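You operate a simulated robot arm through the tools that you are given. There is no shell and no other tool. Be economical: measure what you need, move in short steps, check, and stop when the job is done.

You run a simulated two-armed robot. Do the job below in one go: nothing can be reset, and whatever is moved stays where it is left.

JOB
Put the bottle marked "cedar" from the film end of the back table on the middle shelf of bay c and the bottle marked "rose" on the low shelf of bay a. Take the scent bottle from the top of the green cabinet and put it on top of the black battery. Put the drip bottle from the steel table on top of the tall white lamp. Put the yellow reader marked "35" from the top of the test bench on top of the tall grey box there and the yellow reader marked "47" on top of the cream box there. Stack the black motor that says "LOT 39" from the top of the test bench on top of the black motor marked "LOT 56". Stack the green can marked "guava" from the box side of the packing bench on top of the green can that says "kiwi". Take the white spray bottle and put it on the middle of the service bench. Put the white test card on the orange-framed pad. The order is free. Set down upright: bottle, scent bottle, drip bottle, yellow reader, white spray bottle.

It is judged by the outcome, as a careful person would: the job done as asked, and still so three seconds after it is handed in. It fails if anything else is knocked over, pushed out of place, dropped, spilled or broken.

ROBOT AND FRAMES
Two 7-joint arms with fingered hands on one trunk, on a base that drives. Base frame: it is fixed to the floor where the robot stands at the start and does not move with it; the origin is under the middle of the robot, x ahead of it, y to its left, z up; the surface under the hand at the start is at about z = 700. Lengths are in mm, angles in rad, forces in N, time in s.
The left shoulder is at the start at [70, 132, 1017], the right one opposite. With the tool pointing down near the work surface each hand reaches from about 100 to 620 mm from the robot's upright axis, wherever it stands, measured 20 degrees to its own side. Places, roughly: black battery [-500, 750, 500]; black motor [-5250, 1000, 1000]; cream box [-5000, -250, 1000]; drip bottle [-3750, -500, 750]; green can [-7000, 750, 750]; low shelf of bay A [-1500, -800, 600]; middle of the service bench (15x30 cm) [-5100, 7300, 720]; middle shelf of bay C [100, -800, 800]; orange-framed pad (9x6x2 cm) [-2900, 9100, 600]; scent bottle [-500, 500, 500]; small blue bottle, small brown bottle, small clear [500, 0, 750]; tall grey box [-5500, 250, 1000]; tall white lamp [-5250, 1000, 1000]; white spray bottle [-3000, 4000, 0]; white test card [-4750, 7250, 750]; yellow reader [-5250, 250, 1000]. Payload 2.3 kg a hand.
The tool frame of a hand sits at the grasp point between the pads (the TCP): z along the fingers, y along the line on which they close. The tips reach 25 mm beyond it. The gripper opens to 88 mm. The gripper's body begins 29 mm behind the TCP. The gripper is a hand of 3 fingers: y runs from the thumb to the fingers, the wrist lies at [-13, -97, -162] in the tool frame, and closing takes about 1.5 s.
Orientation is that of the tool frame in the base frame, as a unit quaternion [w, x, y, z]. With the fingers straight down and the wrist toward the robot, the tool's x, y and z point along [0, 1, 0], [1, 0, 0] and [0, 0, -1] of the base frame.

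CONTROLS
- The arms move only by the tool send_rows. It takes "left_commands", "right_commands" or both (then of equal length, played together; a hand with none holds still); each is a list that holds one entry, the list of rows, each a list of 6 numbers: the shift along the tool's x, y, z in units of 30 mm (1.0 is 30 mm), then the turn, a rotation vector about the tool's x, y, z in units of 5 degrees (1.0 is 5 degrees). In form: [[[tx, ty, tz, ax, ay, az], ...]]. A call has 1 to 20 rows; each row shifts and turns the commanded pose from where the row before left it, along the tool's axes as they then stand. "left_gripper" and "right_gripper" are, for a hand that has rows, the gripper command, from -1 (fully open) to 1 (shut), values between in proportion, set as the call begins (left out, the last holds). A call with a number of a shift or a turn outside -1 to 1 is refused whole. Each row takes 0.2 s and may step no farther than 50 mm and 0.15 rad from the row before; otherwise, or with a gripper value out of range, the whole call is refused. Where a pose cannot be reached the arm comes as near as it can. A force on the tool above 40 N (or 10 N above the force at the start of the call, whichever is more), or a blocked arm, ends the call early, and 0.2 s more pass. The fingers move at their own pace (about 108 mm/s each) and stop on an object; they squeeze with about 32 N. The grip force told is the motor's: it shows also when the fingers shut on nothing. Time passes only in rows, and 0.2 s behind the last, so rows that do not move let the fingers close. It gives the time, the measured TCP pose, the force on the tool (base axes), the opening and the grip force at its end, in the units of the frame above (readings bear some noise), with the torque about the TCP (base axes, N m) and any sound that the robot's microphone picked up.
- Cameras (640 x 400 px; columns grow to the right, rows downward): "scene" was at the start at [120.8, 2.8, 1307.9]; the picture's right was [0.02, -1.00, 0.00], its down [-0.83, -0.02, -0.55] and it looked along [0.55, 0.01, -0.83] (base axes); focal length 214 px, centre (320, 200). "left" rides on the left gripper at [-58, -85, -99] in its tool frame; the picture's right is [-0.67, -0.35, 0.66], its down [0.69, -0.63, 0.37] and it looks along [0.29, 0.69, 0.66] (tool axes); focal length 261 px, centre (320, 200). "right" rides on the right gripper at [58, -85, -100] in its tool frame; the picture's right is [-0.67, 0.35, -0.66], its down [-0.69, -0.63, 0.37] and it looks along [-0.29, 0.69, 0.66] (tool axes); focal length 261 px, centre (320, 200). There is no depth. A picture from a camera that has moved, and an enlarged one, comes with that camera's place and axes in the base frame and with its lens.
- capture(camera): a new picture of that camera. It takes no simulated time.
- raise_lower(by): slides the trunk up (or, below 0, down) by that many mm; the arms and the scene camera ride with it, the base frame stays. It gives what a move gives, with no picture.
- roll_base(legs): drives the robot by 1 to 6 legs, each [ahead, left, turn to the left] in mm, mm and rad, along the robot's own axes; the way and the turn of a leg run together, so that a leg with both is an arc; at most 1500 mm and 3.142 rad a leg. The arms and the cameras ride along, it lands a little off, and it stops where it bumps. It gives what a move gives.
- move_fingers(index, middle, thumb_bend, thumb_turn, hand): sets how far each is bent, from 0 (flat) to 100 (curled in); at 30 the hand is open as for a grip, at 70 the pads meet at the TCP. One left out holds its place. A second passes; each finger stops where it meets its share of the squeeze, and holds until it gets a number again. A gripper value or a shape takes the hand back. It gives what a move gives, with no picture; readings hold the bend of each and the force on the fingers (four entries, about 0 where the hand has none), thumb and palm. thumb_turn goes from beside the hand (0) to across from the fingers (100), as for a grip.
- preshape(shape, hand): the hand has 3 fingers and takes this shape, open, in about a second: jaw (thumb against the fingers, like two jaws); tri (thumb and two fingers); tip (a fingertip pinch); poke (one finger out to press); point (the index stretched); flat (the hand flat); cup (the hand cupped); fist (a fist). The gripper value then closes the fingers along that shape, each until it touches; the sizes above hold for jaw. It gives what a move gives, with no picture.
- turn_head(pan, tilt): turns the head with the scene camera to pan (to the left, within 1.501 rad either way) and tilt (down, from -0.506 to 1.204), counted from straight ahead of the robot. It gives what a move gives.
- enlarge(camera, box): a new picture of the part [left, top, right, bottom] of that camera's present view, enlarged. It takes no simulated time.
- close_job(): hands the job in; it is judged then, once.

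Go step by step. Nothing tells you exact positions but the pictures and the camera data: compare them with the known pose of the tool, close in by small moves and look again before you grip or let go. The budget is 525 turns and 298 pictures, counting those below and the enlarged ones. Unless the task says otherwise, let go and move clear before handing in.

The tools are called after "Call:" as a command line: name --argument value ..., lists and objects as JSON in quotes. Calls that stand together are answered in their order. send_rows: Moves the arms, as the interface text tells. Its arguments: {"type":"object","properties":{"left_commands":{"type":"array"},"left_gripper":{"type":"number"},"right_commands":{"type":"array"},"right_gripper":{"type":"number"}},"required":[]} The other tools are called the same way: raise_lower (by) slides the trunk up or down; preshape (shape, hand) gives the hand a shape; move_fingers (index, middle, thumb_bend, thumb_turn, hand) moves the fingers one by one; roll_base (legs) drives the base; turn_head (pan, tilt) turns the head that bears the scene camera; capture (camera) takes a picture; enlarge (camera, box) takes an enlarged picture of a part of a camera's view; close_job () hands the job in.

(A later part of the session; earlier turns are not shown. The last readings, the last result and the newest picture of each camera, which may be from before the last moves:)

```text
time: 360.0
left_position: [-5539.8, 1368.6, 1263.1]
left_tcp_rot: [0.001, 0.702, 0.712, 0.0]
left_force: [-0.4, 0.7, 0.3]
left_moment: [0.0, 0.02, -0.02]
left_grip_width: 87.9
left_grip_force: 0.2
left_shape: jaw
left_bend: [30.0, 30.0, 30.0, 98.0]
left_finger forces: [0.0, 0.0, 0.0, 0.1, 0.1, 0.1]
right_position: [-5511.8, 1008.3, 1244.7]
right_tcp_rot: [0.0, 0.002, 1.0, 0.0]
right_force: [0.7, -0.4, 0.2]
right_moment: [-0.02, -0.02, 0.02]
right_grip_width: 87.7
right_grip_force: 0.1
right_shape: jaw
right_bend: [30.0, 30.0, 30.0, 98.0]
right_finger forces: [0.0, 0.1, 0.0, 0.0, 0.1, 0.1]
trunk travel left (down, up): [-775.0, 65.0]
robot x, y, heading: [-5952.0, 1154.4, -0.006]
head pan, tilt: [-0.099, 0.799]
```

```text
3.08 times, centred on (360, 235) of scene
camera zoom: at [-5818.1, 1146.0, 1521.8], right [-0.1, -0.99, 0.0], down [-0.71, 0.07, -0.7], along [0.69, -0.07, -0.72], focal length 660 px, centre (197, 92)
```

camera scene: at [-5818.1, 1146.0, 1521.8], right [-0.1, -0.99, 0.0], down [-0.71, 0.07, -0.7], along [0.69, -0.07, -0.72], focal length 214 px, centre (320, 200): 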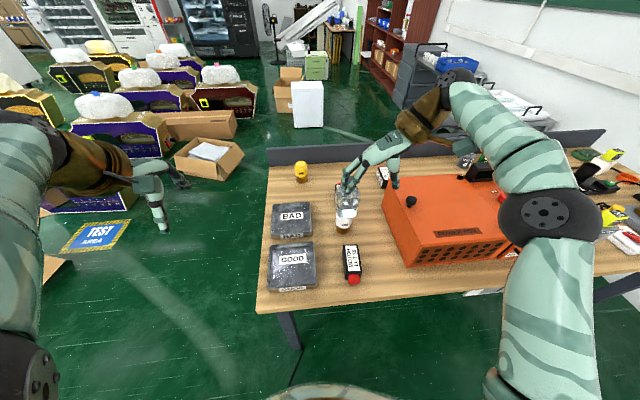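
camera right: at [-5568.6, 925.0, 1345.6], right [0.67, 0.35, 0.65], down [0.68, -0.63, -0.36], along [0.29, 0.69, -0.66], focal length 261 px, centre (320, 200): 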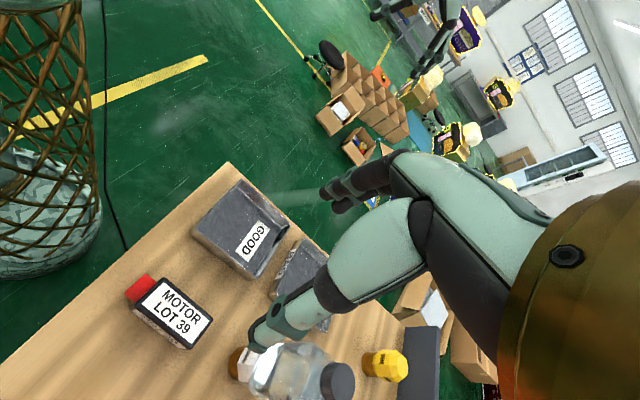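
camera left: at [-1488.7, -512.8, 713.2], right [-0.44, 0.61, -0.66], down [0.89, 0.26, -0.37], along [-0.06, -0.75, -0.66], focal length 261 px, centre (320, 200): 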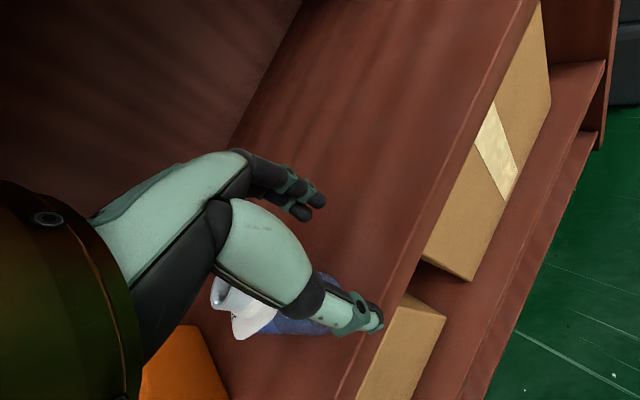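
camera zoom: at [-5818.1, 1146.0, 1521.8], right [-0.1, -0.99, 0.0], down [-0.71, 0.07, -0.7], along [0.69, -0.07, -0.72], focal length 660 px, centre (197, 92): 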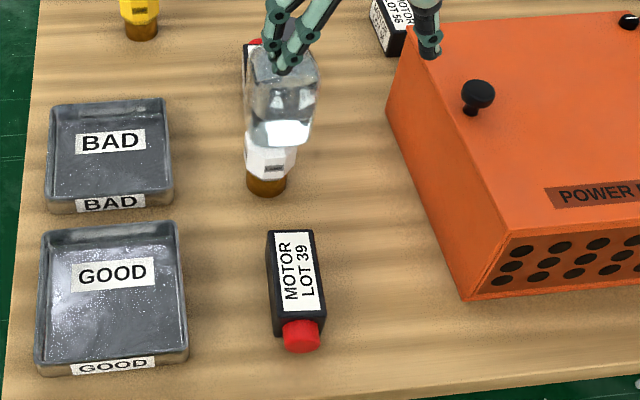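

Motor 39 centre ≈(-5490,1009), top ≈902. Descend over it.

Call:
send_rows --right_commands '[[[-0.073, 0, 0.95, 0, 0, 0], [-0.073, 0, 0.95, 0, 0, 0], [-0.073, 0, 0.95, 0, 0, 0], [-0.073, 0, 0.95, 0, 0, 0], [-0.073, 0, 0.95, 0, 0, 0], [-0.073, 0, 0.95, 0, 0, 0], [-0.073, 0, 0.95, 0, 0, 0], [-0.073, 0, 0.95, 0, 0, 0], [-0.073, 0, 0.95, 0, 0, 0], [-0.073, 0, 0.95, 0, 0, 0]]]'

Call:
capture --camera "right"

```text
time: 362.2
left_position: [-5538.5, 1368.3, 1263.8]
left_tcp_rot: [0.001, 0.702, 0.712, 0.0]
left_force: [0.3, 0.1, -0.5]
left_moment: [0.01, -0.01, 0.0]
left_grip_width: 87.7
left_grip_force: 0.1
left_shape: jaw
left_bend: [30.0, 30.0, 30.0, 98.0]
left_finger forces: [0.0, 0.0, 0.0, 0.0, 0.0, 0.0]
right_position: [-5488.9, 1006.0, 960.2]
right_tcp_rot: [-0.001, 0.002, 1.0, 0.0]
right_force: [0.4, 0.3, 0.5]
right_moment: [-0.01, 0.0, 0.01]
right_grip_width: 87.7
right_grip_force: 0.1
right_shape: jaw
right_bend: [30.0, 30.0, 30.0, 98.0]
right_finger forces: [0.1, 0.0, 0.0, 0.1, 0.0, 0.0]
trunk travel left (down, up): [-775.0, 65.0]
robot x, y, heading: [-5949.3, 1151.9, -0.004]
head pan, tilt: [-0.099, 0.799]
```

```text
149 pictures are left
camera right: at [-5547.0, 922.8, 1060.3], right [0.67, 0.35, 0.65], down [0.68, -0.63, -0.36], along [0.29, 0.69, -0.66], focal length 261 px, centre (320, 200)
```

right: 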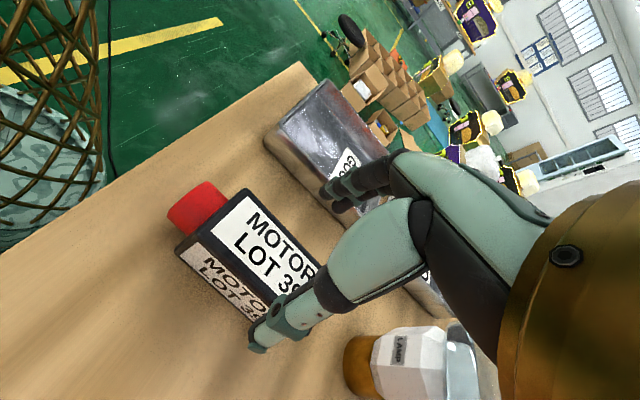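

Call:
send_rows --right_commands '[[[0.1, 0.1, 0.7, 0, 0, 0], [0, 0, 0.7, 0, 0, 0], [0, 0, 0.75, 0, 0, 0]]]'

Call:
capture --camera "right"

```text
time: 363.0
left_position: [-5539.2, 1369.3, 1264.0]
left_tcp_rot: [0.001, 0.702, 0.712, 0.001]
left_force: [0.4, -0.5, -1.3]
left_moment: [0.0, 0.0, -0.03]
left_grip_width: 87.8
left_grip_force: 0.0
left_shape: jaw
left_bend: [30.0, 30.0, 30.0, 98.0]
left_finger forces: [0.0, 0.0, 0.0, 0.1, 0.0, 0.0]
right_position: [-5492.8, 1009.5, 896.3]
right_tcp_rot: [-0.001, 0.002, 1.0, 0.0]
right_force: [-0.5, 0.5, 0.5]
right_moment: [0.0, 0.0, -0.02]
right_grip_width: 87.8
right_grip_force: 0.0
right_shape: jaw
right_bend: [30.0, 30.0, 30.0, 98.0]
right_finger forces: [0.1, 0.0, 0.1, 0.0, 0.0, 0.0]
trunk travel left (down, up): [-775.0, 65.0]
robot x, y, heading: [-5949.0, 1157.9, -0.004]
head pan, tilt: [-0.099, 0.799]
```

```text
148 pictures are left
camera right: at [-5549.0, 925.2, 996.2], right [0.67, 0.35, 0.65], down [0.68, -0.63, -0.36], along [0.29, 0.69, -0.66], focal length 261 px, centre (320, 200)
```

right: 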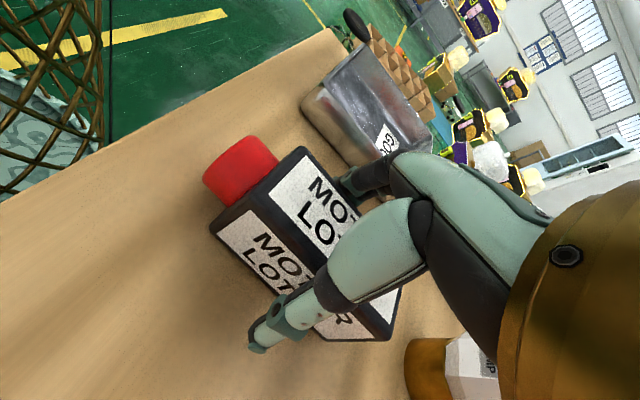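

Call:
send_rows --right_commands '[[[0, 0, 0.05, 0, 0, 0], [0, 0, 0, 0, 0, 0], [0, 0, 0, 0, 0, 0], [0, 0, 0, 0, 0, 0], [0, 0, 0, 0, 0, 0], [0, 0, 0, 0, 0, 0], [0, 0, 0, 0, 0, 0], [0, 0, 0, 0, 0, 0]]]' --right_gripper 1

Call:
send_rows --right_commands '[[[0, 0, -0.2, 0, 0, 0], [0, 0, -0.5, 0, 0, 0], [0, 0, -0.5, 0, 0, 0]]]'

Call:
capture --camera "right"

```text
time: 364.8
left_position: [-5538.8, 1368.4, 1263.6]
left_tcp_rot: [0.001, 0.702, 0.712, 0.0]
left_force: [0.4, 0.5, -0.5]
left_moment: [-0.02, 0.01, -0.02]
left_grip_width: 87.5
left_grip_force: 0.1
left_shape: jaw
left_bend: [30.0, 30.0, 30.0, 98.0]
left_finger forces: [0.1, 0.1, 0.0, 0.0, 0.0, 0.1]
right_position: [-5491.8, 1009.6, 894.6]
right_tcp_rot: [0.0, 0.001, 1.0, -0.001]
right_force: [1.3, -0.4, -0.2]
right_moment: [0.02, 0.01, -0.03]
right_grip_width: 43.5
right_grip_force: 32.0
right_shape: jaw
right_bend: [74.0, 46.0, 69.0, 100.0]
right_finger forces: [18.7, 10.4, 0.1, 0.0, 29.2, 0.0]
trunk travel left (down, up): [-775.0, 65.0]
robot x, y, heading: [-5949.2, 1152.7, -0.004]
head pan, tilt: [-0.099, 0.799]
```

```text
time: 365.6
left_position: [-5538.8, 1368.7, 1263.1]
left_tcp_rot: [0.001, 0.702, 0.713, 0.001]
left_force: [0.4, -0.2, 0.4]
left_moment: [-0.02, 0.02, 0.02]
left_grip_width: 87.9
left_grip_force: 0.1
left_shape: jaw
left_bend: [30.0, 30.0, 30.0, 98.0]
left_finger forces: [0.0, 0.0, 0.0, 0.1, 0.0, 0.0]
right_position: [-5491.3, 1010.3, 930.9]
right_tcp_rot: [-0.001, 0.002, 1.0, -0.002]
right_force: [0.2, -0.1, -4.0]
right_moment: [0.01, -0.03, -0.03]
right_grip_width: 43.6
right_grip_force: 32.3
right_shape: jaw
right_bend: [74.0, 46.0, 69.0, 100.0]
right_finger forces: [18.6, 10.6, 0.0, 0.0, 29.3, 0.0]
trunk travel left (down, up): [-775.0, 65.0]
robot x, y, heading: [-5947.7, 1153.5, -0.004]
head pan, tilt: [-0.099, 0.799]
```

```text
147 pictures are left
camera right: at [-5548.6, 926.2, 1030.3], right [0.67, 0.35, 0.65], down [0.68, -0.63, -0.36], along [0.29, 0.69, -0.66], focal length 261 px, centre (320, 200)
```

right: 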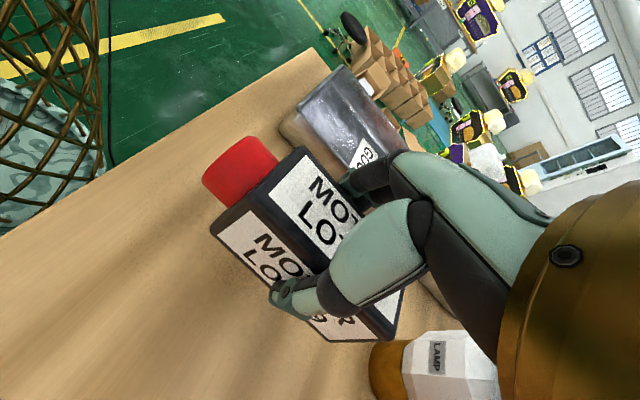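

Held level. Raise and drive round the right end to the near side for LOT 56.

Call:
send_rows --right_commands '[[[0, 0, -0.9, 0, 0, 0], [0, 0, -0.9, 0, 0, 0], [0, 0, -0.9, 0, 0, 0], [0, 0, -0.9, 0, 0, 0], [0, 0, -0.9, 0, 0, 0], [0, 0, -0.9, 0, 0, 0], [0, 0, -0.9, 0, 0, 0], [0, 0, -0.9, 0, 0, 0], [0, 0, -0.5, 0, 0, 0]]]'

Call:
roll_base --legs '[[-60, 0, 0], [0, 640, 0], [1500, 0, 0], [0, 0, 3.14], [-30, 1120, 0]]'

Call:
turn_head --pan 0.0 --tilt 0.85

Call:
capture --camera "scene"

```text
time: 367.6
left_position: [-5538.3, 1368.0, 1263.9]
left_tcp_rot: [0.001, 0.702, 0.713, 0.0]
left_force: [-0.6, -0.3, -0.4]
left_moment: [0.0, 0.03, 0.01]
left_grip_width: 87.6
left_grip_force: 0.1
left_shape: jaw
left_bend: [30.0, 30.0, 30.0, 98.0]
left_finger forces: [0.0, 0.0, 0.0, 0.0, 0.0, 0.0]
right_position: [-5492.1, 1010.9, 1160.6]
right_tcp_rot: [-0.002, 0.001, 1.0, -0.001]
right_force: [0.5, -0.1, -4.0]
right_moment: [0.0, -0.02, -0.01]
right_grip_width: 43.5
right_grip_force: 32.3
right_shape: jaw
right_bend: [74.0, 46.0, 69.0, 100.0]
right_finger forces: [18.7, 10.7, 0.0, 0.0, 29.4, 0.0]
trunk travel left (down, up): [-775.0, 65.0]
robot x, y, heading: [-5947.4, 1155.2, 0.0]
head pan, tilt: [-0.099, 0.799]
```

```text
time: 391.4
left_position: [-4949.1, 451.4, 1263.6]
left_tcp_rot: [0.0, -0.694, 0.72, 0.0]
left_force: [0.2, 0.1, 0.0]
left_moment: [0.01, -0.05, 0.0]
left_grip_width: 87.9
left_grip_force: 0.2
left_shape: jaw
left_bend: [30.0, 30.0, 30.0, 98.0]
left_finger forces: [0.0, 0.0, 0.1, 0.0, 0.0, 0.0]
right_position: [-4978.2, 811.5, 1159.7]
right_tcp_rot: [-0.001, 1.0, -0.028, 0.001]
right_force: [0.5, 0.0, -2.9]
right_moment: [-0.02, 0.0, 0.02]
right_grip_width: 43.3
right_grip_force: 31.6
right_shape: jaw
right_bend: [74.0, 46.0, 69.0, 100.0]
right_finger forces: [18.6, 10.4, 0.1, 0.1, 29.1, 0.0]
trunk travel left (down, up): [-775.0, 65.0]
robot x, y, heading: [-4527.0, 645.2, 3.087]
head pan, tilt: [-0.099, 0.799]
```

```text
time: 392.1
left_position: [-4949.2, 451.3, 1263.7]
left_tcp_rot: [0.0, -0.694, 0.72, 0.0]
left_force: [0.4, -0.1, -0.2]
left_moment: [-0.01, -0.02, 0.01]
left_grip_width: 87.4
left_grip_force: 0.1
left_shape: jaw
left_bend: [30.0, 30.0, 30.0, 98.0]
left_finger forces: [0.0, 0.0, 0.0, 0.0, 0.0, 0.0]
right_position: [-4976.0, 810.5, 1160.4]
right_tcp_rot: [0.0, 1.0, -0.029, 0.001]
right_force: [0.5, 0.5, -3.6]
right_moment: [0.0, 0.04, 0.01]
right_grip_width: 43.4
right_grip_force: 31.8
right_shape: jaw
right_bend: [74.0, 46.0, 69.0, 100.0]
right_finger forces: [18.7, 10.4, 0.0, 0.0, 29.1, 0.0]
trunk travel left (down, up): [-775.0, 65.0]
robot x, y, heading: [-4527.7, 646.6, 3.092]
head pan, tilt: [0.0, 0.85]
```

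```text
146 pictures are left
camera scene: at [-4657.8, 653.0, 1517.7], right [0.06, 1.0, 0.0], down [0.75, -0.04, -0.66], along [-0.66, 0.04, -0.75], focal length 214 px, centre (320, 200)
```

scene: 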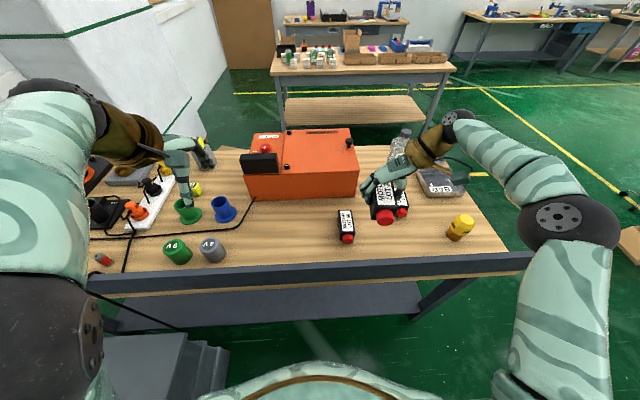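

Call:
roll_base --legs '[[70, 0, 0.05]]'

Call:
capture --camera "right"

Call:
enlarge --camera "scene" --box '[310, 180, 430, 300]'

```text
time: 393.1
left_position: [-4997.2, 434.2, 1268.6]
left_tcp_rot: [0.004, 0.71, -0.704, -0.004]
left_force: [0.3, 0.7, 0.0]
left_moment: [-0.04, 0.01, -0.03]
left_grip_width: 87.6
left_grip_force: 0.1
left_shape: jaw
left_bend: [30.0, 30.0, 30.0, 98.0]
left_finger forces: [0.0, 0.0, 0.1, 0.0, 0.1, 0.0]
right_position: [-5043.0, 792.9, 1165.5]
right_tcp_rot: [-0.001, 1.0, -0.004, -0.004]
right_force: [1.3, -0.1, -3.0]
right_moment: [-0.01, 0.02, -0.02]
right_grip_width: 43.4
right_grip_force: 32.1
right_shape: jaw
right_bend: [74.0, 46.0, 69.0, 100.0]
right_finger forces: [18.6, 10.6, 0.1, 0.0, 29.3, 0.0]
trunk travel left (down, up): [-775.0, 65.0]
robot x, y, heading: [-4594.2, 646.0, 3.128]
head pan, tilt: [0.0, 0.85]
```

```text
145 pictures are left
camera right: at [-4982.9, 878.2, 1265.0], right [-0.67, -0.34, 0.66], down [-0.68, 0.64, -0.36], along [-0.3, -0.69, -0.66], focal length 261 px, centre (320, 200)
```

right: 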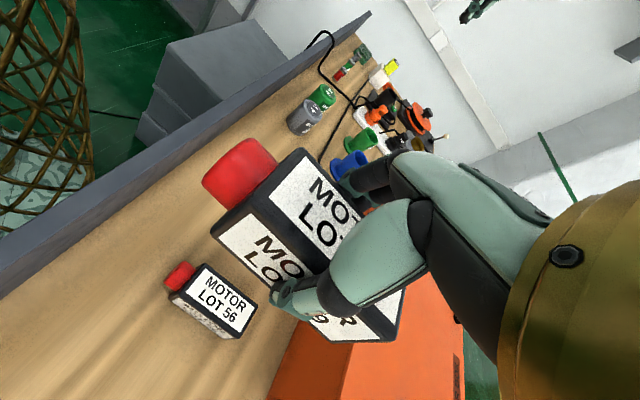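

```text
3.33 times, centred on (370, 240) of scene
camera zoom: at [-4713.3, 650.4, 1519.0], right [0.01, 1.0, 0.0], down [0.74, -0.01, -0.67], along [-0.67, 0.0, -0.74], focal length 715 px, centre (153, 67)
```

zoom: 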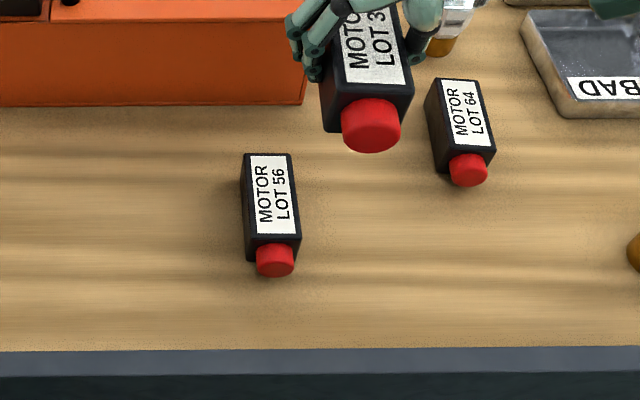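

Call:
send_rows --right_commands '[[[-0.243, 0.114, 0.9, 0, 0, 0], [-0.243, 0.114, 0.9, 0, 0, 0], [-0.243, 0.114, 0.9, 0, 0, 0], [-0.243, 0.114, 0.9, 0, 0, 0], [-0.243, 0.114, 0.9, 0, 0, 0], [-0.243, 0.114, 0.9, 0, 0, 0], [-0.243, 0.114, 0.7, 0, 0, 0]]]'

Call:
capture --camera "right"

Call:
enlarge --camera "scene" --box '[310, 180, 430, 300]'

```text
time: 394.7
left_position: [-5009.2, 432.6, 1264.0]
left_tcp_rot: [0.001, 0.711, -0.703, 0.0]
left_force: [-0.1, 0.5, 0.5]
left_moment: [-0.01, -0.01, 0.02]
left_grip_width: 87.6
left_grip_force: 0.0
left_shape: jaw
left_bend: [30.0, 30.0, 30.0, 98.0]
left_finger forces: [0.0, 0.0, 0.1, 0.0, 0.0, 0.1]
right_position: [-5089.0, 762.1, 981.6]
right_tcp_rot: [-0.001, 1.0, -0.003, 0.001]
right_force: [0.3, 0.1, -3.3]
right_moment: [-0.01, -0.01, 0.03]
right_grip_width: 43.4
right_grip_force: 32.0
right_shape: jaw
right_bend: [74.0, 46.0, 69.0, 100.0]
right_finger forces: [18.7, 10.6, 0.0, 0.0, 29.3, 0.0]
right hand out of reach, approached as far as the arm can: row 6, 7
trunk travel left (down, up): [-775.0, 65.0]
robot x, y, heading: [-4594.0, 647.3, 3.134]
head pan, tilt: [0.0, 0.85]
```

```text
143 pictures are left
camera right: at [-5029.8, 848.1, 1082.6], right [-0.67, -0.35, 0.65], down [-0.68, 0.64, -0.37], along [-0.29, -0.69, -0.66], focal length 261 px, centre (320, 200)
```

right: 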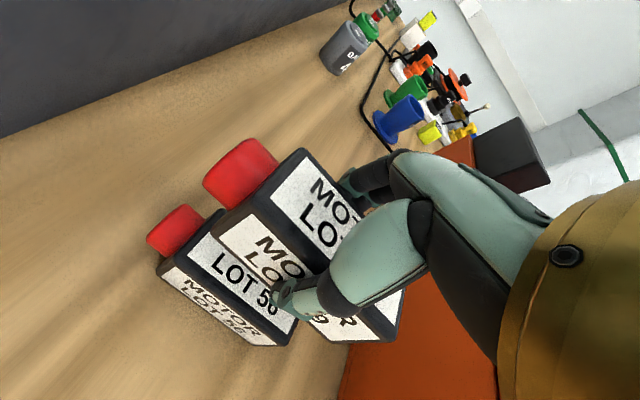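

```text
3.33 times, centred on (370, 240) of scene
camera zoom: at [-4729.1, 648.6, 1517.6], right [0.01, 1.0, 0.0], down [0.75, -0.01, -0.66], along [-0.66, 0.01, -0.75], focal length 715 px, centre (153, 67)
```

zoom: 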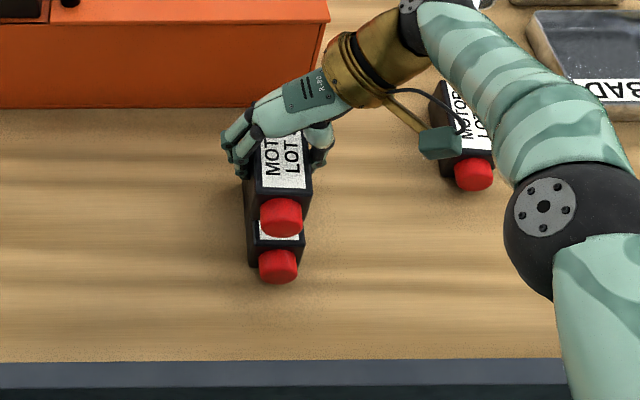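

Call:
roll_base --legs '[[40, 25, 0]]'

Call:
send_rows --right_commands '[[[0.5, -0.45, 0, 0, 0, 0], [0.5, -0.45, 0, 0, 0, 0], [0, 0, 0, 0, 0, 0]]]'

Call:
enlarge --camera "scene" --box '[310, 180, 430, 300]'

```text
time: 395.6
left_position: [-5042.4, 410.8, 1267.9]
left_tcp_rot: [0.004, 0.712, -0.703, -0.003]
left_force: [0.1, -0.3, 0.0]
left_moment: [-0.01, 0.02, 0.02]
left_grip_width: 88.1
left_grip_force: 0.1
left_shape: jaw
left_bend: [30.0, 30.0, 30.0, 98.0]
left_finger forces: [0.1, 0.1, 0.1, 0.2, 0.1, 0.1]
right_position: [-5123.0, 740.6, 984.5]
right_tcp_rot: [-0.001, 1.0, -0.002, -0.002]
right_force: [0.9, 0.3, -3.6]
right_moment: [-0.01, 0.07, -0.01]
right_grip_width: 43.3
right_grip_force: 31.9
right_shape: jaw
right_bend: [74.0, 46.0, 69.0, 100.0]
right_finger forces: [18.6, 10.5, 0.1, 0.0, 29.2, 0.1]
trunk travel left (down, up): [-775.0, 65.0]
robot x, y, heading: [-4640.8, 621.0, 3.136]
head pan, tilt: [0.0, 0.85]
```

```text
time: 396.4
left_position: [-5050.4, 407.3, 1263.7]
left_tcp_rot: [-0.001, 0.711, -0.703, -0.001]
left_force: [0.1, 0.7, 0.5]
left_moment: [-0.04, 0.02, -0.01]
left_grip_width: 87.6
left_grip_force: 0.2
left_shape: jaw
left_bend: [30.0, 30.0, 30.0, 98.0]
left_finger forces: [0.0, 0.0, 0.0, 0.0, 0.0, 0.0]
right_position: [-5098.4, 765.5, 982.9]
right_tcp_rot: [-0.001, 1.0, -0.002, 0.001]
right_force: [0.3, -1.2, -4.1]
right_moment: [0.01, 0.0, 0.0]
right_grip_width: 43.4
right_grip_force: 31.9
right_shape: jaw
right_bend: [74.0, 46.0, 69.0, 100.0]
right_finger forces: [18.7, 10.5, 0.0, 0.0, 29.2, 0.0]
trunk travel left (down, up): [-775.0, 65.0]
robot x, y, heading: [-4637.5, 624.3, 3.137]
head pan, tilt: [0.0, 0.85]
```

```text
3.33 times, centred on (370, 240) of scene
camera zoom: at [-4769.3, 624.1, 1517.6], right [0.01, 1.0, 0.0], down [0.75, -0.01, -0.66], along [-0.66, 0.0, -0.75], focal length 715 px, centre (153, 67)
```

zoom: 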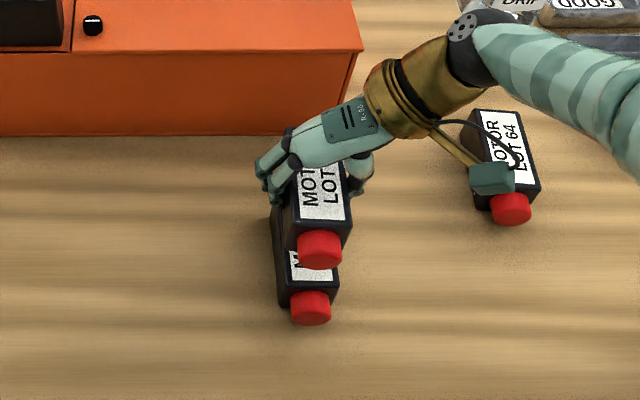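

Call:
send_rows --right_commands '[[[0.15, -0.12, 0.6, 0, 0, 0], [0, 0, 0.4, 0, 0, 0], [0, 0, 0, 0, 0, 0]]]'

Call:
capture --camera "right"

Call:
enlarge --camera "scene" --box '[330, 210, 390, 280]'

```text
time: 397.2
left_position: [-5050.3, 408.7, 1263.1]
left_tcp_rot: [0.0, 0.711, -0.703, -0.001]
left_force: [-0.2, 0.8, -0.1]
left_moment: [0.0, -0.01, 0.02]
left_grip_width: 87.5
left_grip_force: 0.1
left_shape: jaw
left_bend: [30.0, 30.0, 30.0, 98.0]
left_finger forces: [0.0, 0.0, 0.0, 0.0, 0.0, 0.0]
right_position: [-5095.7, 769.1, 953.2]
right_tcp_rot: [-0.002, 1.0, -0.003, 0.002]
right_force: [0.3, -0.5, -3.4]
right_moment: [-0.02, 0.0, -0.02]
right_grip_width: 43.3
right_grip_force: 31.8
right_shape: jaw
right_bend: [74.0, 46.0, 69.0, 100.0]
right_finger forces: [18.7, 10.5, 0.1, 0.1, 29.2, 0.0]
trunk travel left (down, up): [-775.0, 65.0]
robot x, y, heading: [-4637.3, 621.0, 3.129]
head pan, tilt: [0.0, 0.85]
```

```text
140 pictures are left
camera right: at [-5035.9, 853.9, 1053.4], right [-0.67, -0.35, 0.65], down [-0.68, 0.63, -0.36], along [-0.29, -0.69, -0.66], focal length 261 px, centre (320, 200)
```

right: 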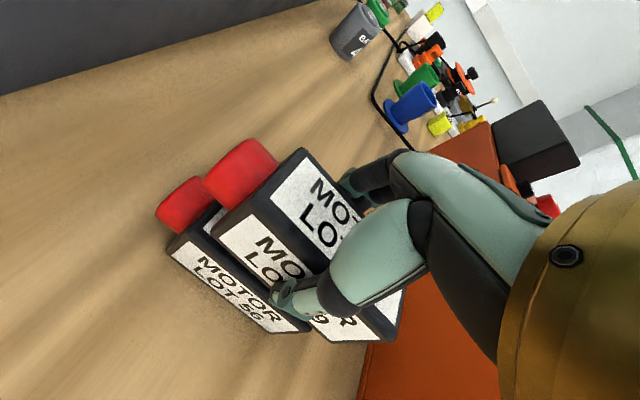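

```text
5.71 times, centred on (360, 245) of scene
camera zoom: at [-4768.8, 624.2, 1517.6], right [0.01, 1.0, 0.0], down [0.75, -0.01, -0.66], along [-0.66, 0.0, -0.75], focal length 1226 px, centre (91, -57)
```

zoom: 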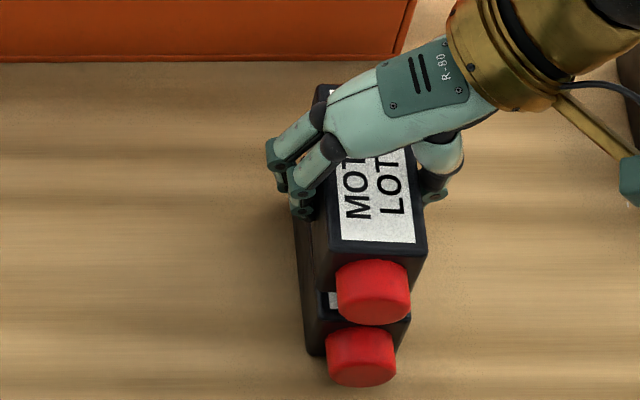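

Call:
send_rows --right_commands '[[[0.37, 0.07, 0.1, 0, 0, 0], [0, 0, 0.3, 0, 0, 0], [0, 0, 0, 0, 0, 0]]]'

Call:
enlarge --camera "scene" --box '[330, 210, 390, 280]'

Call:
enlarge --camera "right" --box '[140, 120, 420, 360]'

```text
time: 398.0
left_position: [-5046.4, 407.6, 1265.1]
left_tcp_rot: [0.001, 0.711, -0.703, -0.002]
left_force: [0.0, 0.4, -0.7]
left_moment: [-0.01, -0.02, -0.01]
left_grip_width: 87.4
left_grip_force: 0.0
left_shape: jaw
left_bend: [30.0, 30.0, 30.0, 98.0]
left_finger forces: [0.1, 0.0, 0.0, 0.1, 0.0, 0.0]
right_position: [-5083.1, 765.1, 943.5]
right_tcp_rot: [-0.001, 1.0, -0.003, -0.002]
right_force: [-3.5, 3.2, 17.1]
right_moment: [0.1, 0.07, -0.08]
right_grip_width: 43.3
right_grip_force: 32.0
right_shape: jaw
right_bend: [74.0, 46.0, 69.0, 100.0]
right_finger forces: [19.5, 11.3, 0.0, 0.1, 33.4, 0.0]
trunk travel left (down, up): [-775.0, 65.0]
robot x, y, heading: [-4640.3, 621.8, 3.134]
head pan, tilt: [0.0, 0.85]
```

```text
5.71 times, centred on (360, 245) of scene
camera zoom: at [-4765.0, 624.4, 1518.3], right [0.01, 1.0, 0.0], down [0.75, -0.01, -0.66], along [-0.66, 0.0, -0.75], focal length 1226 px, centre (91, -57)
```

zoom: 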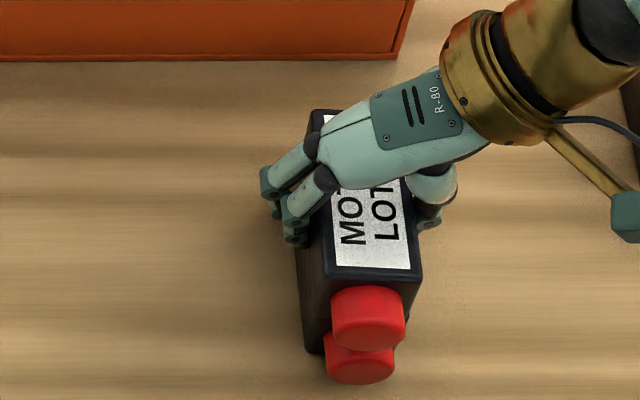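

```text
1.67 times, centred on (280, 240) of right
camera zoom: at [-5022.5, 851.2, 1043.2], right [-0.67, -0.34, 0.66], down [-0.68, 0.63, -0.36], along [-0.29, -0.69, -0.66], focal length 434 px, centre (387, 133)
```

zoom: 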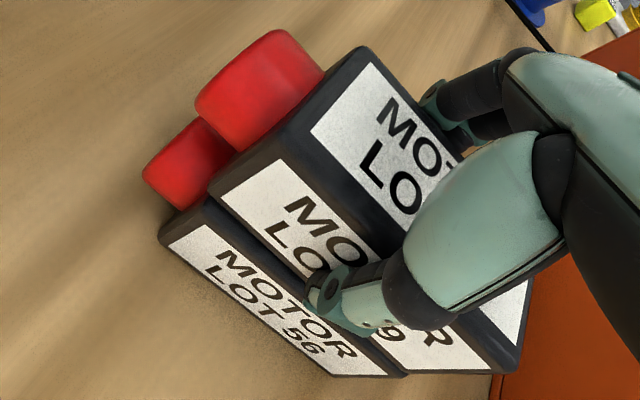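

Contact; the two motors are nearly flush. Release and rise.

Call:
send_rows --right_commands '[[[0, 0, -0.05, 0, 0, 0], [0, 0, 0, 0, 0, 0], [0, 0, 0, 0, 0, 0], [0, 0, 0, 0, 0, 0], [0, 0, 0, 0, 0, 0]]]' --right_gripper -1

Call:
send_rows --right_commands '[[[0, 0, -0.3, 0, 0, 0], [0, 0, -0.8, 0, 0, 0], [0, 0, -0.9, 0, 0, 0], [0, 0, -0.9, 0, 0, 0], [0, 0, -0.9, 0, 0, 0], [0, 0, -0.9, 0, 0, 0], [0, 0, -0.9, 0, 0, 0]]]'

Call:
enlarge --camera "scene" --box '[310, 180, 430, 300]'

Call:
capture --camera "right"

```text
time: 399.2
left_position: [-5049.6, 407.1, 1264.5]
left_tcp_rot: [0.002, 0.711, -0.703, -0.001]
left_force: [-0.2, -0.2, -0.3]
left_moment: [0.02, 0.0, 0.02]
left_grip_width: 87.6
left_grip_force: 0.0
left_shape: jaw
left_bend: [30.0, 30.0, 30.0, 98.0]
left_finger forces: [0.0, 0.0, 0.1, 0.0, 0.1, 0.1]
right_position: [-5082.1, 765.3, 942.8]
right_tcp_rot: [-0.001, 1.0, -0.003, 0.0]
right_force: [0.2, -0.3, -0.6]
right_moment: [-0.03, 0.0, 0.0]
right_grip_width: 87.2
right_grip_force: 0.1
right_shape: jaw
right_bend: [30.0, 30.0, 30.0, 98.0]
right_finger forces: [0.0, 0.0, 0.0, 0.0, 0.0, 0.0]
trunk travel left (down, up): [-775.0, 65.0]
robot x, y, heading: [-4640.0, 624.7, 3.135]
head pan, tilt: [0.0, 0.85]
```

```text
time: 400.8
left_position: [-5048.5, 406.5, 1264.2]
left_tcp_rot: [0.001, 0.712, -0.703, -0.002]
left_force: [-0.4, 0.5, 0.3]
left_moment: [0.0, 0.01, 0.01]
left_grip_width: 87.7
left_grip_force: 0.1
left_shape: jaw
left_bend: [30.0, 30.0, 30.0, 98.0]
left_finger forces: [0.0, 0.0, 0.1, 0.0, 0.1, 0.0]
right_position: [-5083.4, 767.4, 1110.5]
right_tcp_rot: [-0.002, 1.0, -0.003, 0.0]
right_force: [0.7, 0.0, 0.0]
right_moment: [-0.01, -0.03, 0.01]
right_grip_width: 87.4
right_grip_force: 0.0
right_shape: jaw
right_bend: [30.0, 30.0, 30.0, 98.0]
right_finger forces: [0.0, 0.1, 0.1, 0.1, 0.0, 0.0]
trunk travel left (down, up): [-775.0, 65.0]
robot x, y, heading: [-4638.0, 618.5, 3.135]
head pan, tilt: [0.0, 0.85]
```

```text
3.33 times, centred on (370, 240) of scene
camera zoom: at [-4767.0, 624.0, 1517.8], right [0.01, 1.0, 0.0], down [0.75, -0.01, -0.66], along [-0.66, 0.0, -0.75], focal length 715 px, centre (153, 67)
```

zoom: 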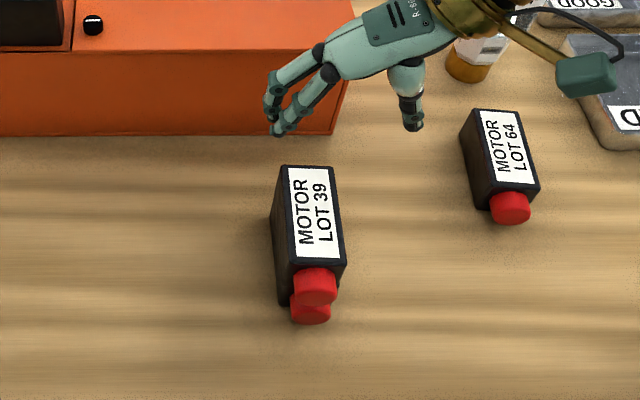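

```text
135 pictures are left
camera right: at [-5023.8, 852.5, 1210.7], right [-0.67, -0.35, 0.65], down [-0.68, 0.63, -0.36], along [-0.29, -0.69, -0.66], focal length 261 px, centre (320, 200)
```

right: 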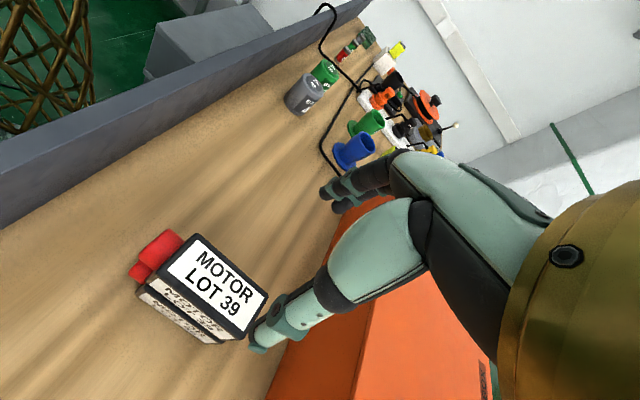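

Stack is good. Now the packing bench: restore the right hand's orientation and drive there.

Call:
send_rows --right_commands '[[[0, 0, -0.8, 0, 0, 1], [0, 0, -0.8, 0, 0, 1], [0, 0, -0.8, 0, 0, 1], [0, 0, -0.8, 0, 0, 1], [0, 0, -0.8, 0, 0, 1], [0, 0, 0, 0, 0, 1], [0, 0, 0, 0, 0, 1], [0, 0, 0, 0, 0, 1], [0, 0, 0, 0, 0, 1], [0, 0, 0, 0, 0, 1], [0, 0, 0, 0, 0, 1], [0, 0, 0, 0, 0, 1], [0, 0, 0, 0, 0, 1], [0, 0, 0, 0, 0, 1], [0, 0, 0, 0, 0, 1], [0, 0, 0, 0, 0, 1], [0, 0, 0, 0, 0, 1], [0, 0, 0, 0, 0, 1]]]'

Call:
roll_base --legs '[[-200, 0, 0], [0, -1130, 0], [1500, 0, 0], [150, 0, 0], [0, 900, 0]]'

Call:
turn_head --pan 0.0 --tilt 0.6

Call:
capture --camera "scene"

```text
time: 404.6
left_position: [-5047.3, 407.1, 1264.0]
left_tcp_rot: [0.0, 0.711, -0.703, -0.002]
left_force: [1.0, 0.3, 1.0]
left_moment: [0.02, 0.0, -0.01]
left_grip_width: 87.9
left_grip_force: 0.0
left_shape: jaw
left_bend: [30.0, 30.0, 30.0, 98.0]
left_finger forces: [0.1, 0.1, 0.0, 0.0, 0.1, 0.1]
right_position: [-5083.0, 764.4, 1231.0]
right_tcp_rot: [0.002, -0.705, 0.71, 0.001]
right_force: [0.3, 0.5, -0.5]
right_moment: [0.02, 0.0, -0.01]
right_grip_width: 87.6
right_grip_force: 0.1
right_shape: jaw
right_bend: [30.0, 30.0, 30.0, 98.0]
right_finger forces: [0.0, 0.0, 0.0, 0.0, 0.0, 0.0]
trunk travel left (down, up): [-775.0, 65.0]
robot x, y, heading: [-4639.4, 622.7, 3.14]
head pan, tilt: [0.0, 0.85]
```

```text
time: 424.0
left_position: [-6539.0, 703.0, 1264.1]
left_tcp_rot: [-0.001, -0.7, 0.714, 0.002]
left_force: [-0.2, 0.7, -0.3]
left_moment: [0.01, 0.0, 0.01]
left_grip_width: 87.5
left_grip_force: 0.1
left_shape: jaw
left_bend: [30.0, 30.0, 30.0, 98.0]
left_finger forces: [0.1, 0.1, 0.0, 0.0, 0.0, 0.0]
right_position: [-6560.7, 1063.0, 1231.0]
right_tcp_rot: [0.0, -0.694, 0.72, 0.001]
right_force: [0.8, -1.0, -0.3]
right_moment: [0.02, -0.01, 0.02]
right_grip_width: 87.5
right_grip_force: 0.1
right_shape: jaw
right_bend: [30.0, 30.0, 30.0, 98.0]
right_finger forces: [0.1, 0.0, 0.1, 0.0, 0.0, 0.0]
trunk travel left (down, up): [-775.0, 65.0]
robot x, y, heading: [-6124.6, 904.1, 3.104]
head pan, tilt: [0.0, 0.85]
```

```text
time: 424.7
left_position: [-6538.4, 704.0, 1264.2]
left_tcp_rot: [0.0, -0.7, 0.714, 0.002]
left_force: [0.4, 0.0, -0.5]
left_moment: [0.02, 0.01, -0.01]
left_grip_width: 87.6
left_grip_force: 0.2
left_shape: jaw
left_bend: [30.0, 30.0, 30.0, 98.0]
left_finger forces: [0.0, 0.0, 0.0, 0.0, 0.0, 0.1]
right_position: [-6562.0, 1063.1, 1231.4]
right_tcp_rot: [0.001, -0.694, 0.72, 0.001]
right_force: [0.4, -1.0, 0.4]
right_moment: [-0.02, 0.0, 0.01]
right_grip_width: 87.6
right_grip_force: 0.0
right_shape: jaw
right_bend: [30.0, 30.0, 30.0, 98.0]
right_finger forces: [0.0, 0.0, 0.0, 0.0, 0.0, 0.1]
trunk travel left (down, up): [-775.0, 65.0]
robot x, y, heading: [-6125.6, 906.1, 3.1]
head pan, tilt: [0.0, 0.6]
```

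```text
134 pictures are left
camera scene: at [-6260.8, 911.8, 1538.6], right [0.04, 1.0, 0.0], down [0.57, -0.02, -0.82], along [-0.82, 0.03, -0.57], focal length 214 px, centre (320, 200)
```

scene: 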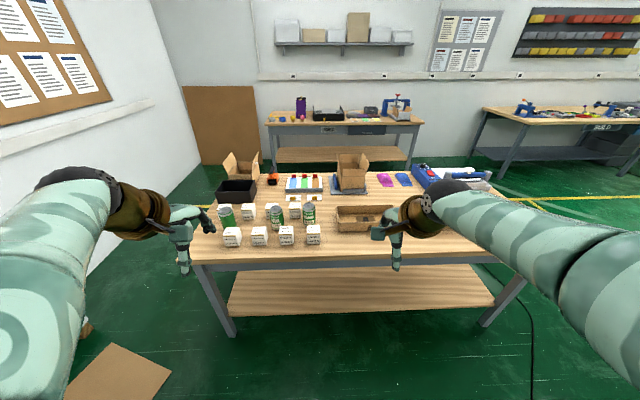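

Call:
enlarge --camera "scene" --box '[200, 170, 350, 260]'

```text
4.27 times, centred on (275, 215) of scene
camera zoom: at [-6260.8, 911.8, 1538.6], right [0.04, 1.0, 0.0], down [0.57, -0.02, -0.82], along [-0.82, 0.03, -0.57], focal length 915 px, centre (512, 136)
```

zoom: 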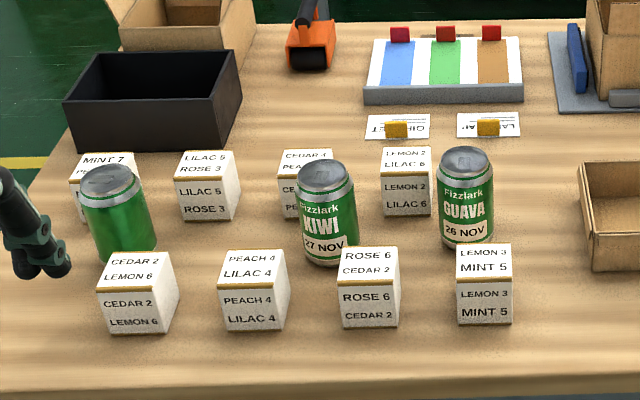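

KIWI ≈(-7158,711) and GUAVA ≈(-7180,888). Drive up to the packing bench with the right hand over guava.

Call:
raise_lower --by -90

Call:
roll_base --legs '[[0, 0, 0.04], [520, 150, 0]]'

Call:
turn_head --pan 0.0 --tilt 0.85

Call:
capture --camera "scene"

Call:
capture --camera "right"

```text
time: 426.0
left_position: [-6538.7, 703.4, 1173.6]
left_tcp_rot: [-0.001, -0.7, 0.714, 0.002]
left_force: [0.8, -0.1, -0.1]
left_moment: [-0.02, -0.01, 0.03]
left_grip_width: 87.7
left_grip_force: 0.1
left_shape: jaw
left_bend: [30.0, 30.0, 30.0, 98.0]
left_finger forces: [0.0, 0.1, 0.0, 0.0, 0.0, 0.1]
right_position: [-6561.2, 1062.7, 1141.3]
right_tcp_rot: [0.002, -0.694, 0.72, 0.001]
right_force: [0.2, -0.4, 0.1]
right_moment: [-0.04, 0.04, -0.01]
right_grip_width: 87.8
right_grip_force: 0.1
right_shape: jaw
right_bend: [30.0, 30.0, 30.0, 98.0]
right_finger forces: [0.0, 0.0, 0.0, 0.0, 0.0, 0.0]
trunk travel left (down, up): [-685.0, 155.0]
robot x, y, heading: [-6122.6, 903.6, 3.103]
head pan, tilt: [0.0, 0.6]
```

```text
time: 429.5
left_position: [-7047.9, 545.9, 1174.5]
left_tcp_rot: [0.001, 0.711, -0.703, -0.002]
left_force: [-0.4, 0.0, -0.6]
left_moment: [0.01, -0.01, 0.01]
left_grip_width: 87.8
left_grip_force: 0.0
left_shape: jaw
left_bend: [30.0, 30.0, 30.0, 98.0]
left_finger forces: [0.0, 0.1, 0.1, 0.0, 0.0, 0.0]
right_position: [-7082.1, 903.6, 1141.4]
right_tcp_rot: [0.001, -0.705, 0.71, 0.001]
right_force: [0.4, 0.0, -0.2]
right_moment: [0.0, -0.01, 0.0]
right_grip_width: 87.8
right_grip_force: 0.0
right_shape: jaw
right_bend: [30.0, 30.0, 30.0, 98.0]
right_finger forces: [0.0, 0.0, 0.0, 0.0, 0.0, 0.0]
trunk travel left (down, up): [-685.0, 155.0]
robot x, y, heading: [-6638.9, 760.1, 3.139]
head pan, tilt: [0.0, 0.6]
```

```text
time: 430.2
left_position: [-7049.5, 545.3, 1173.8]
left_tcp_rot: [0.001, 0.711, -0.703, -0.002]
left_force: [0.7, -0.6, -0.2]
left_moment: [-0.03, 0.0, -0.02]
left_grip_width: 87.6
left_grip_force: 0.0
left_shape: jaw
left_bend: [30.0, 30.0, 30.0, 98.0]
left_finger forces: [0.0, 0.1, 0.1, 0.1, 0.0, 0.0]
right_position: [-7081.2, 901.5, 1140.3]
right_tcp_rot: [0.001, -0.705, 0.709, 0.001]
right_force: [-0.5, 0.3, -0.2]
right_moment: [0.0, -0.01, -0.01]
right_grip_width: 87.6
right_grip_force: 0.1
right_shape: jaw
right_bend: [30.0, 30.0, 30.0, 98.0]
right_finger forces: [0.0, 0.1, 0.0, 0.0, 0.2, 0.1]
trunk travel left (down, up): [-685.0, 155.0]
robot x, y, heading: [-6637.7, 759.1, 3.137]
head pan, tilt: [0.0, 0.85]
```

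```text
132 pictures are left
camera scene: at [-6767.6, 761.5, 1427.8], right [0.01, 1.0, 0.0], down [0.75, -0.01, -0.66], along [-0.66, 0.01, -0.75], focal length 214 px, centre (320, 200)
```

scene: 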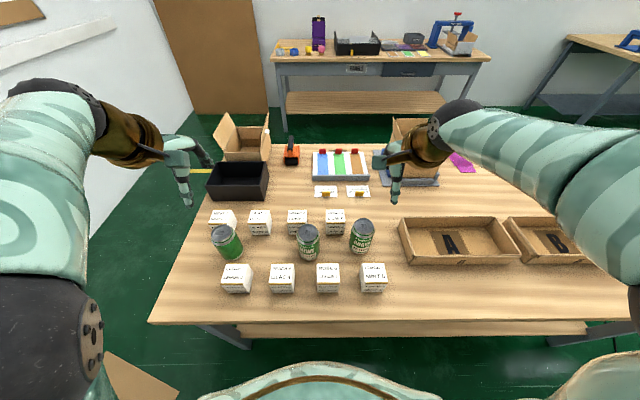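

```text
131 pictures are left
camera right: at [-6997.0, 845.3, 1240.5], right [-0.34, 0.67, 0.66], down [0.63, 0.68, -0.36], along [-0.69, 0.29, -0.66], focal length 261 px, centre (320, 200)
```

right: 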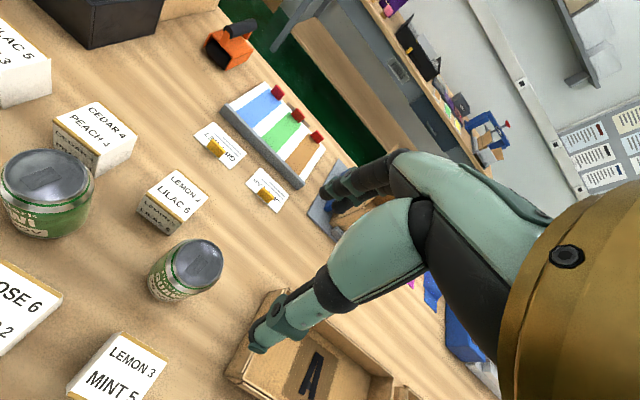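

Call:
send_rows --right_commands '[[[0.036, 0.214, 0.95, 0, 0, 0], [0.036, 0.214, 0.95, 0, 0, 0], [0.036, 0.214, 0.95, 0, 0, 0], [0.036, 0.214, 0.95, 0, 0, 0], [0.036, 0.214, 0.95, 0, 0, 0], [0.036, 0.214, 0.95, 0, 0, 0], [0.036, 0.214, 0.95, 0, 0, 0]]]'

Call:
capture --camera "right"

```text
time: 431.9
left_position: [-7049.2, 545.7, 1174.1]
left_tcp_rot: [0.0, 0.711, -0.703, -0.001]
left_force: [-0.4, 0.3, 0.1]
left_moment: [-0.01, 0.05, 0.01]
left_grip_width: 87.8
left_grip_force: 0.0
left_shape: jaw
left_bend: [30.0, 30.0, 30.0, 98.0]
left_finger forces: [0.0, 0.0, 0.0, 0.0, 0.0, 0.0]
right_position: [-7125.0, 893.5, 938.7]
right_tcp_rot: [0.001, -0.704, 0.71, 0.0]
right_force: [0.4, 0.2, -0.8]
right_moment: [0.03, 0.02, -0.02]
right_grip_width: 87.4
right_grip_force: 0.0
right_shape: jaw
right_bend: [30.0, 30.0, 30.0, 98.0]
right_finger forces: [0.0, 0.1, 0.1, 0.0, 0.0, 0.0]
trunk travel left (down, up): [-685.0, 155.0]
robot x, y, heading: [-6638.2, 762.2, 3.133]
head pan, tilt: [0.0, 0.85]
```

```text
130 pictures are left
camera right: at [-7040.6, 837.0, 1038.6], right [-0.34, 0.67, 0.66], down [0.63, 0.68, -0.36], along [-0.69, 0.29, -0.66], focal length 261 px, centre (320, 200)
```

right: 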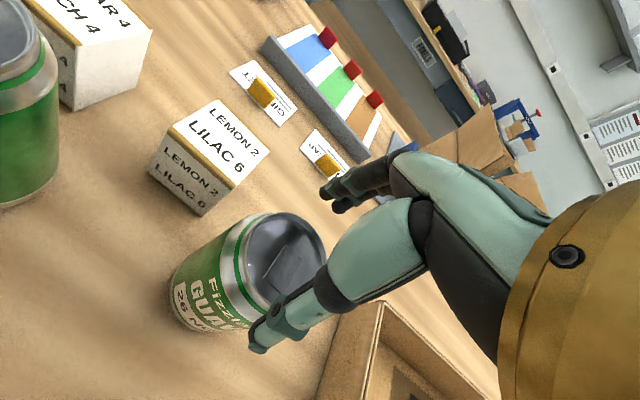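

Call:
send_rows --right_commands '[[[0, -0.05, 0.6, 0, 0, 0], [0, 0, 0.7, 0, 0, 0], [0, 0, 0.7, 0, 0, 0], [0, 0, 0.5, 0, 0, 0]]]'

Call:
capture --camera "right"

```text
time: 432.8
left_position: [-7040.7, 545.4, 1178.2]
left_tcp_rot: [0.004, 0.711, -0.704, -0.005]
left_force: [0.6, 0.1, 0.2]
left_moment: [-0.02, -0.02, 0.01]
left_grip_width: 87.6
left_grip_force: 0.0
left_shape: jaw
left_bend: [30.0, 30.0, 30.0, 98.0]
left_finger forces: [0.1, 0.0, 0.0, 0.0, 0.1, 0.0]
right_position: [-7124.7, 894.7, 887.2]
right_tcp_rot: [-0.011, -0.703, 0.711, 0.012]
right_force: [12.6, -1.3, 31.0]
right_moment: [-0.18, -0.34, 0.06]
right_grip_width: 87.8
right_grip_force: 0.2
right_shape: jaw
right_bend: [29.0, 30.0, 29.0, 97.0]
right_finger forces: [7.5, 0.0, 0.0, 0.0, 33.1, 0.0]
trunk travel left (down, up): [-685.0, 155.0]
robot x, y, heading: [-6641.2, 758.5, 3.131]
head pan, tilt: [0.0, 0.85]
stopped in row 4 (right hand): the force on the tool passed its limit at 49 N (the readings are from after the stop); the commanded pose is now the measured one
```

```text
129 pictures are left
camera right: at [-7036.3, 837.5, 984.8], right [-0.32, 0.67, 0.67], down [0.62, 0.68, -0.39], along [-0.71, 0.29, -0.64], focal length 261 px, centre (320, 200)
```

right: 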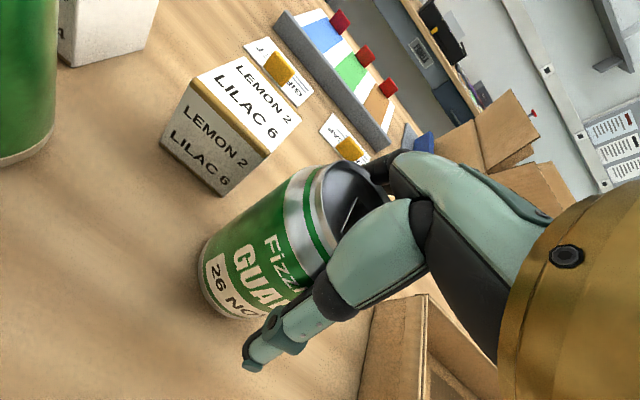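

The can's width limits depth; I back off a few mm, level the hand and shift slightly toward the robot, then close.

Call:
send_rows --right_commands '[[[0, 0, -0.25, 0.37, 0, 0], [0, -0.12, 0, 0, 0, 0], [0, 0, 0, 0, 0, 0]]]'

Call:
capture --camera "right"

```text
time: 433.6
left_position: [-7048.4, 546.1, 1174.4]
left_tcp_rot: [0.0, 0.711, -0.703, -0.002]
left_force: [0.4, 0.1, 0.3]
left_moment: [-0.02, -0.02, 0.01]
left_grip_width: 87.9
left_grip_force: 0.1
left_shape: jaw
left_bend: [30.0, 30.0, 30.0, 98.0]
left_finger forces: [0.0, 0.0, 0.0, 0.0, 0.0, 0.0]
right_position: [-7124.4, 895.6, 889.8]
right_tcp_rot: [0.005, -0.704, 0.71, -0.005]
right_force: [1.0, 0.1, 0.9]
right_moment: [0.02, 0.05, -0.01]
right_grip_width: 88.0
right_grip_force: 0.1
right_shape: jaw
right_bend: [28.0, 30.0, 29.0, 97.0]
right_finger forces: [11.8, 0.0, 0.0, 0.0, 11.3, 0.1]
trunk travel left (down, up): [-685.0, 155.0]
robot x, y, heading: [-6640.7, 759.1, 3.131]
head pan, tilt: [0.0, 0.85]
```

```text
128 pictures are left
camera right: at [-7041.4, 838.4, 990.5], right [-0.35, 0.67, 0.65], down [0.64, 0.68, -0.36], along [-0.68, 0.29, -0.67], focal length 261 px, centre (320, 200)
```

right: 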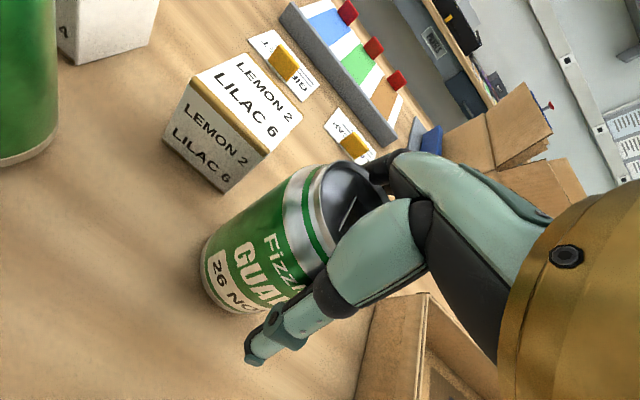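

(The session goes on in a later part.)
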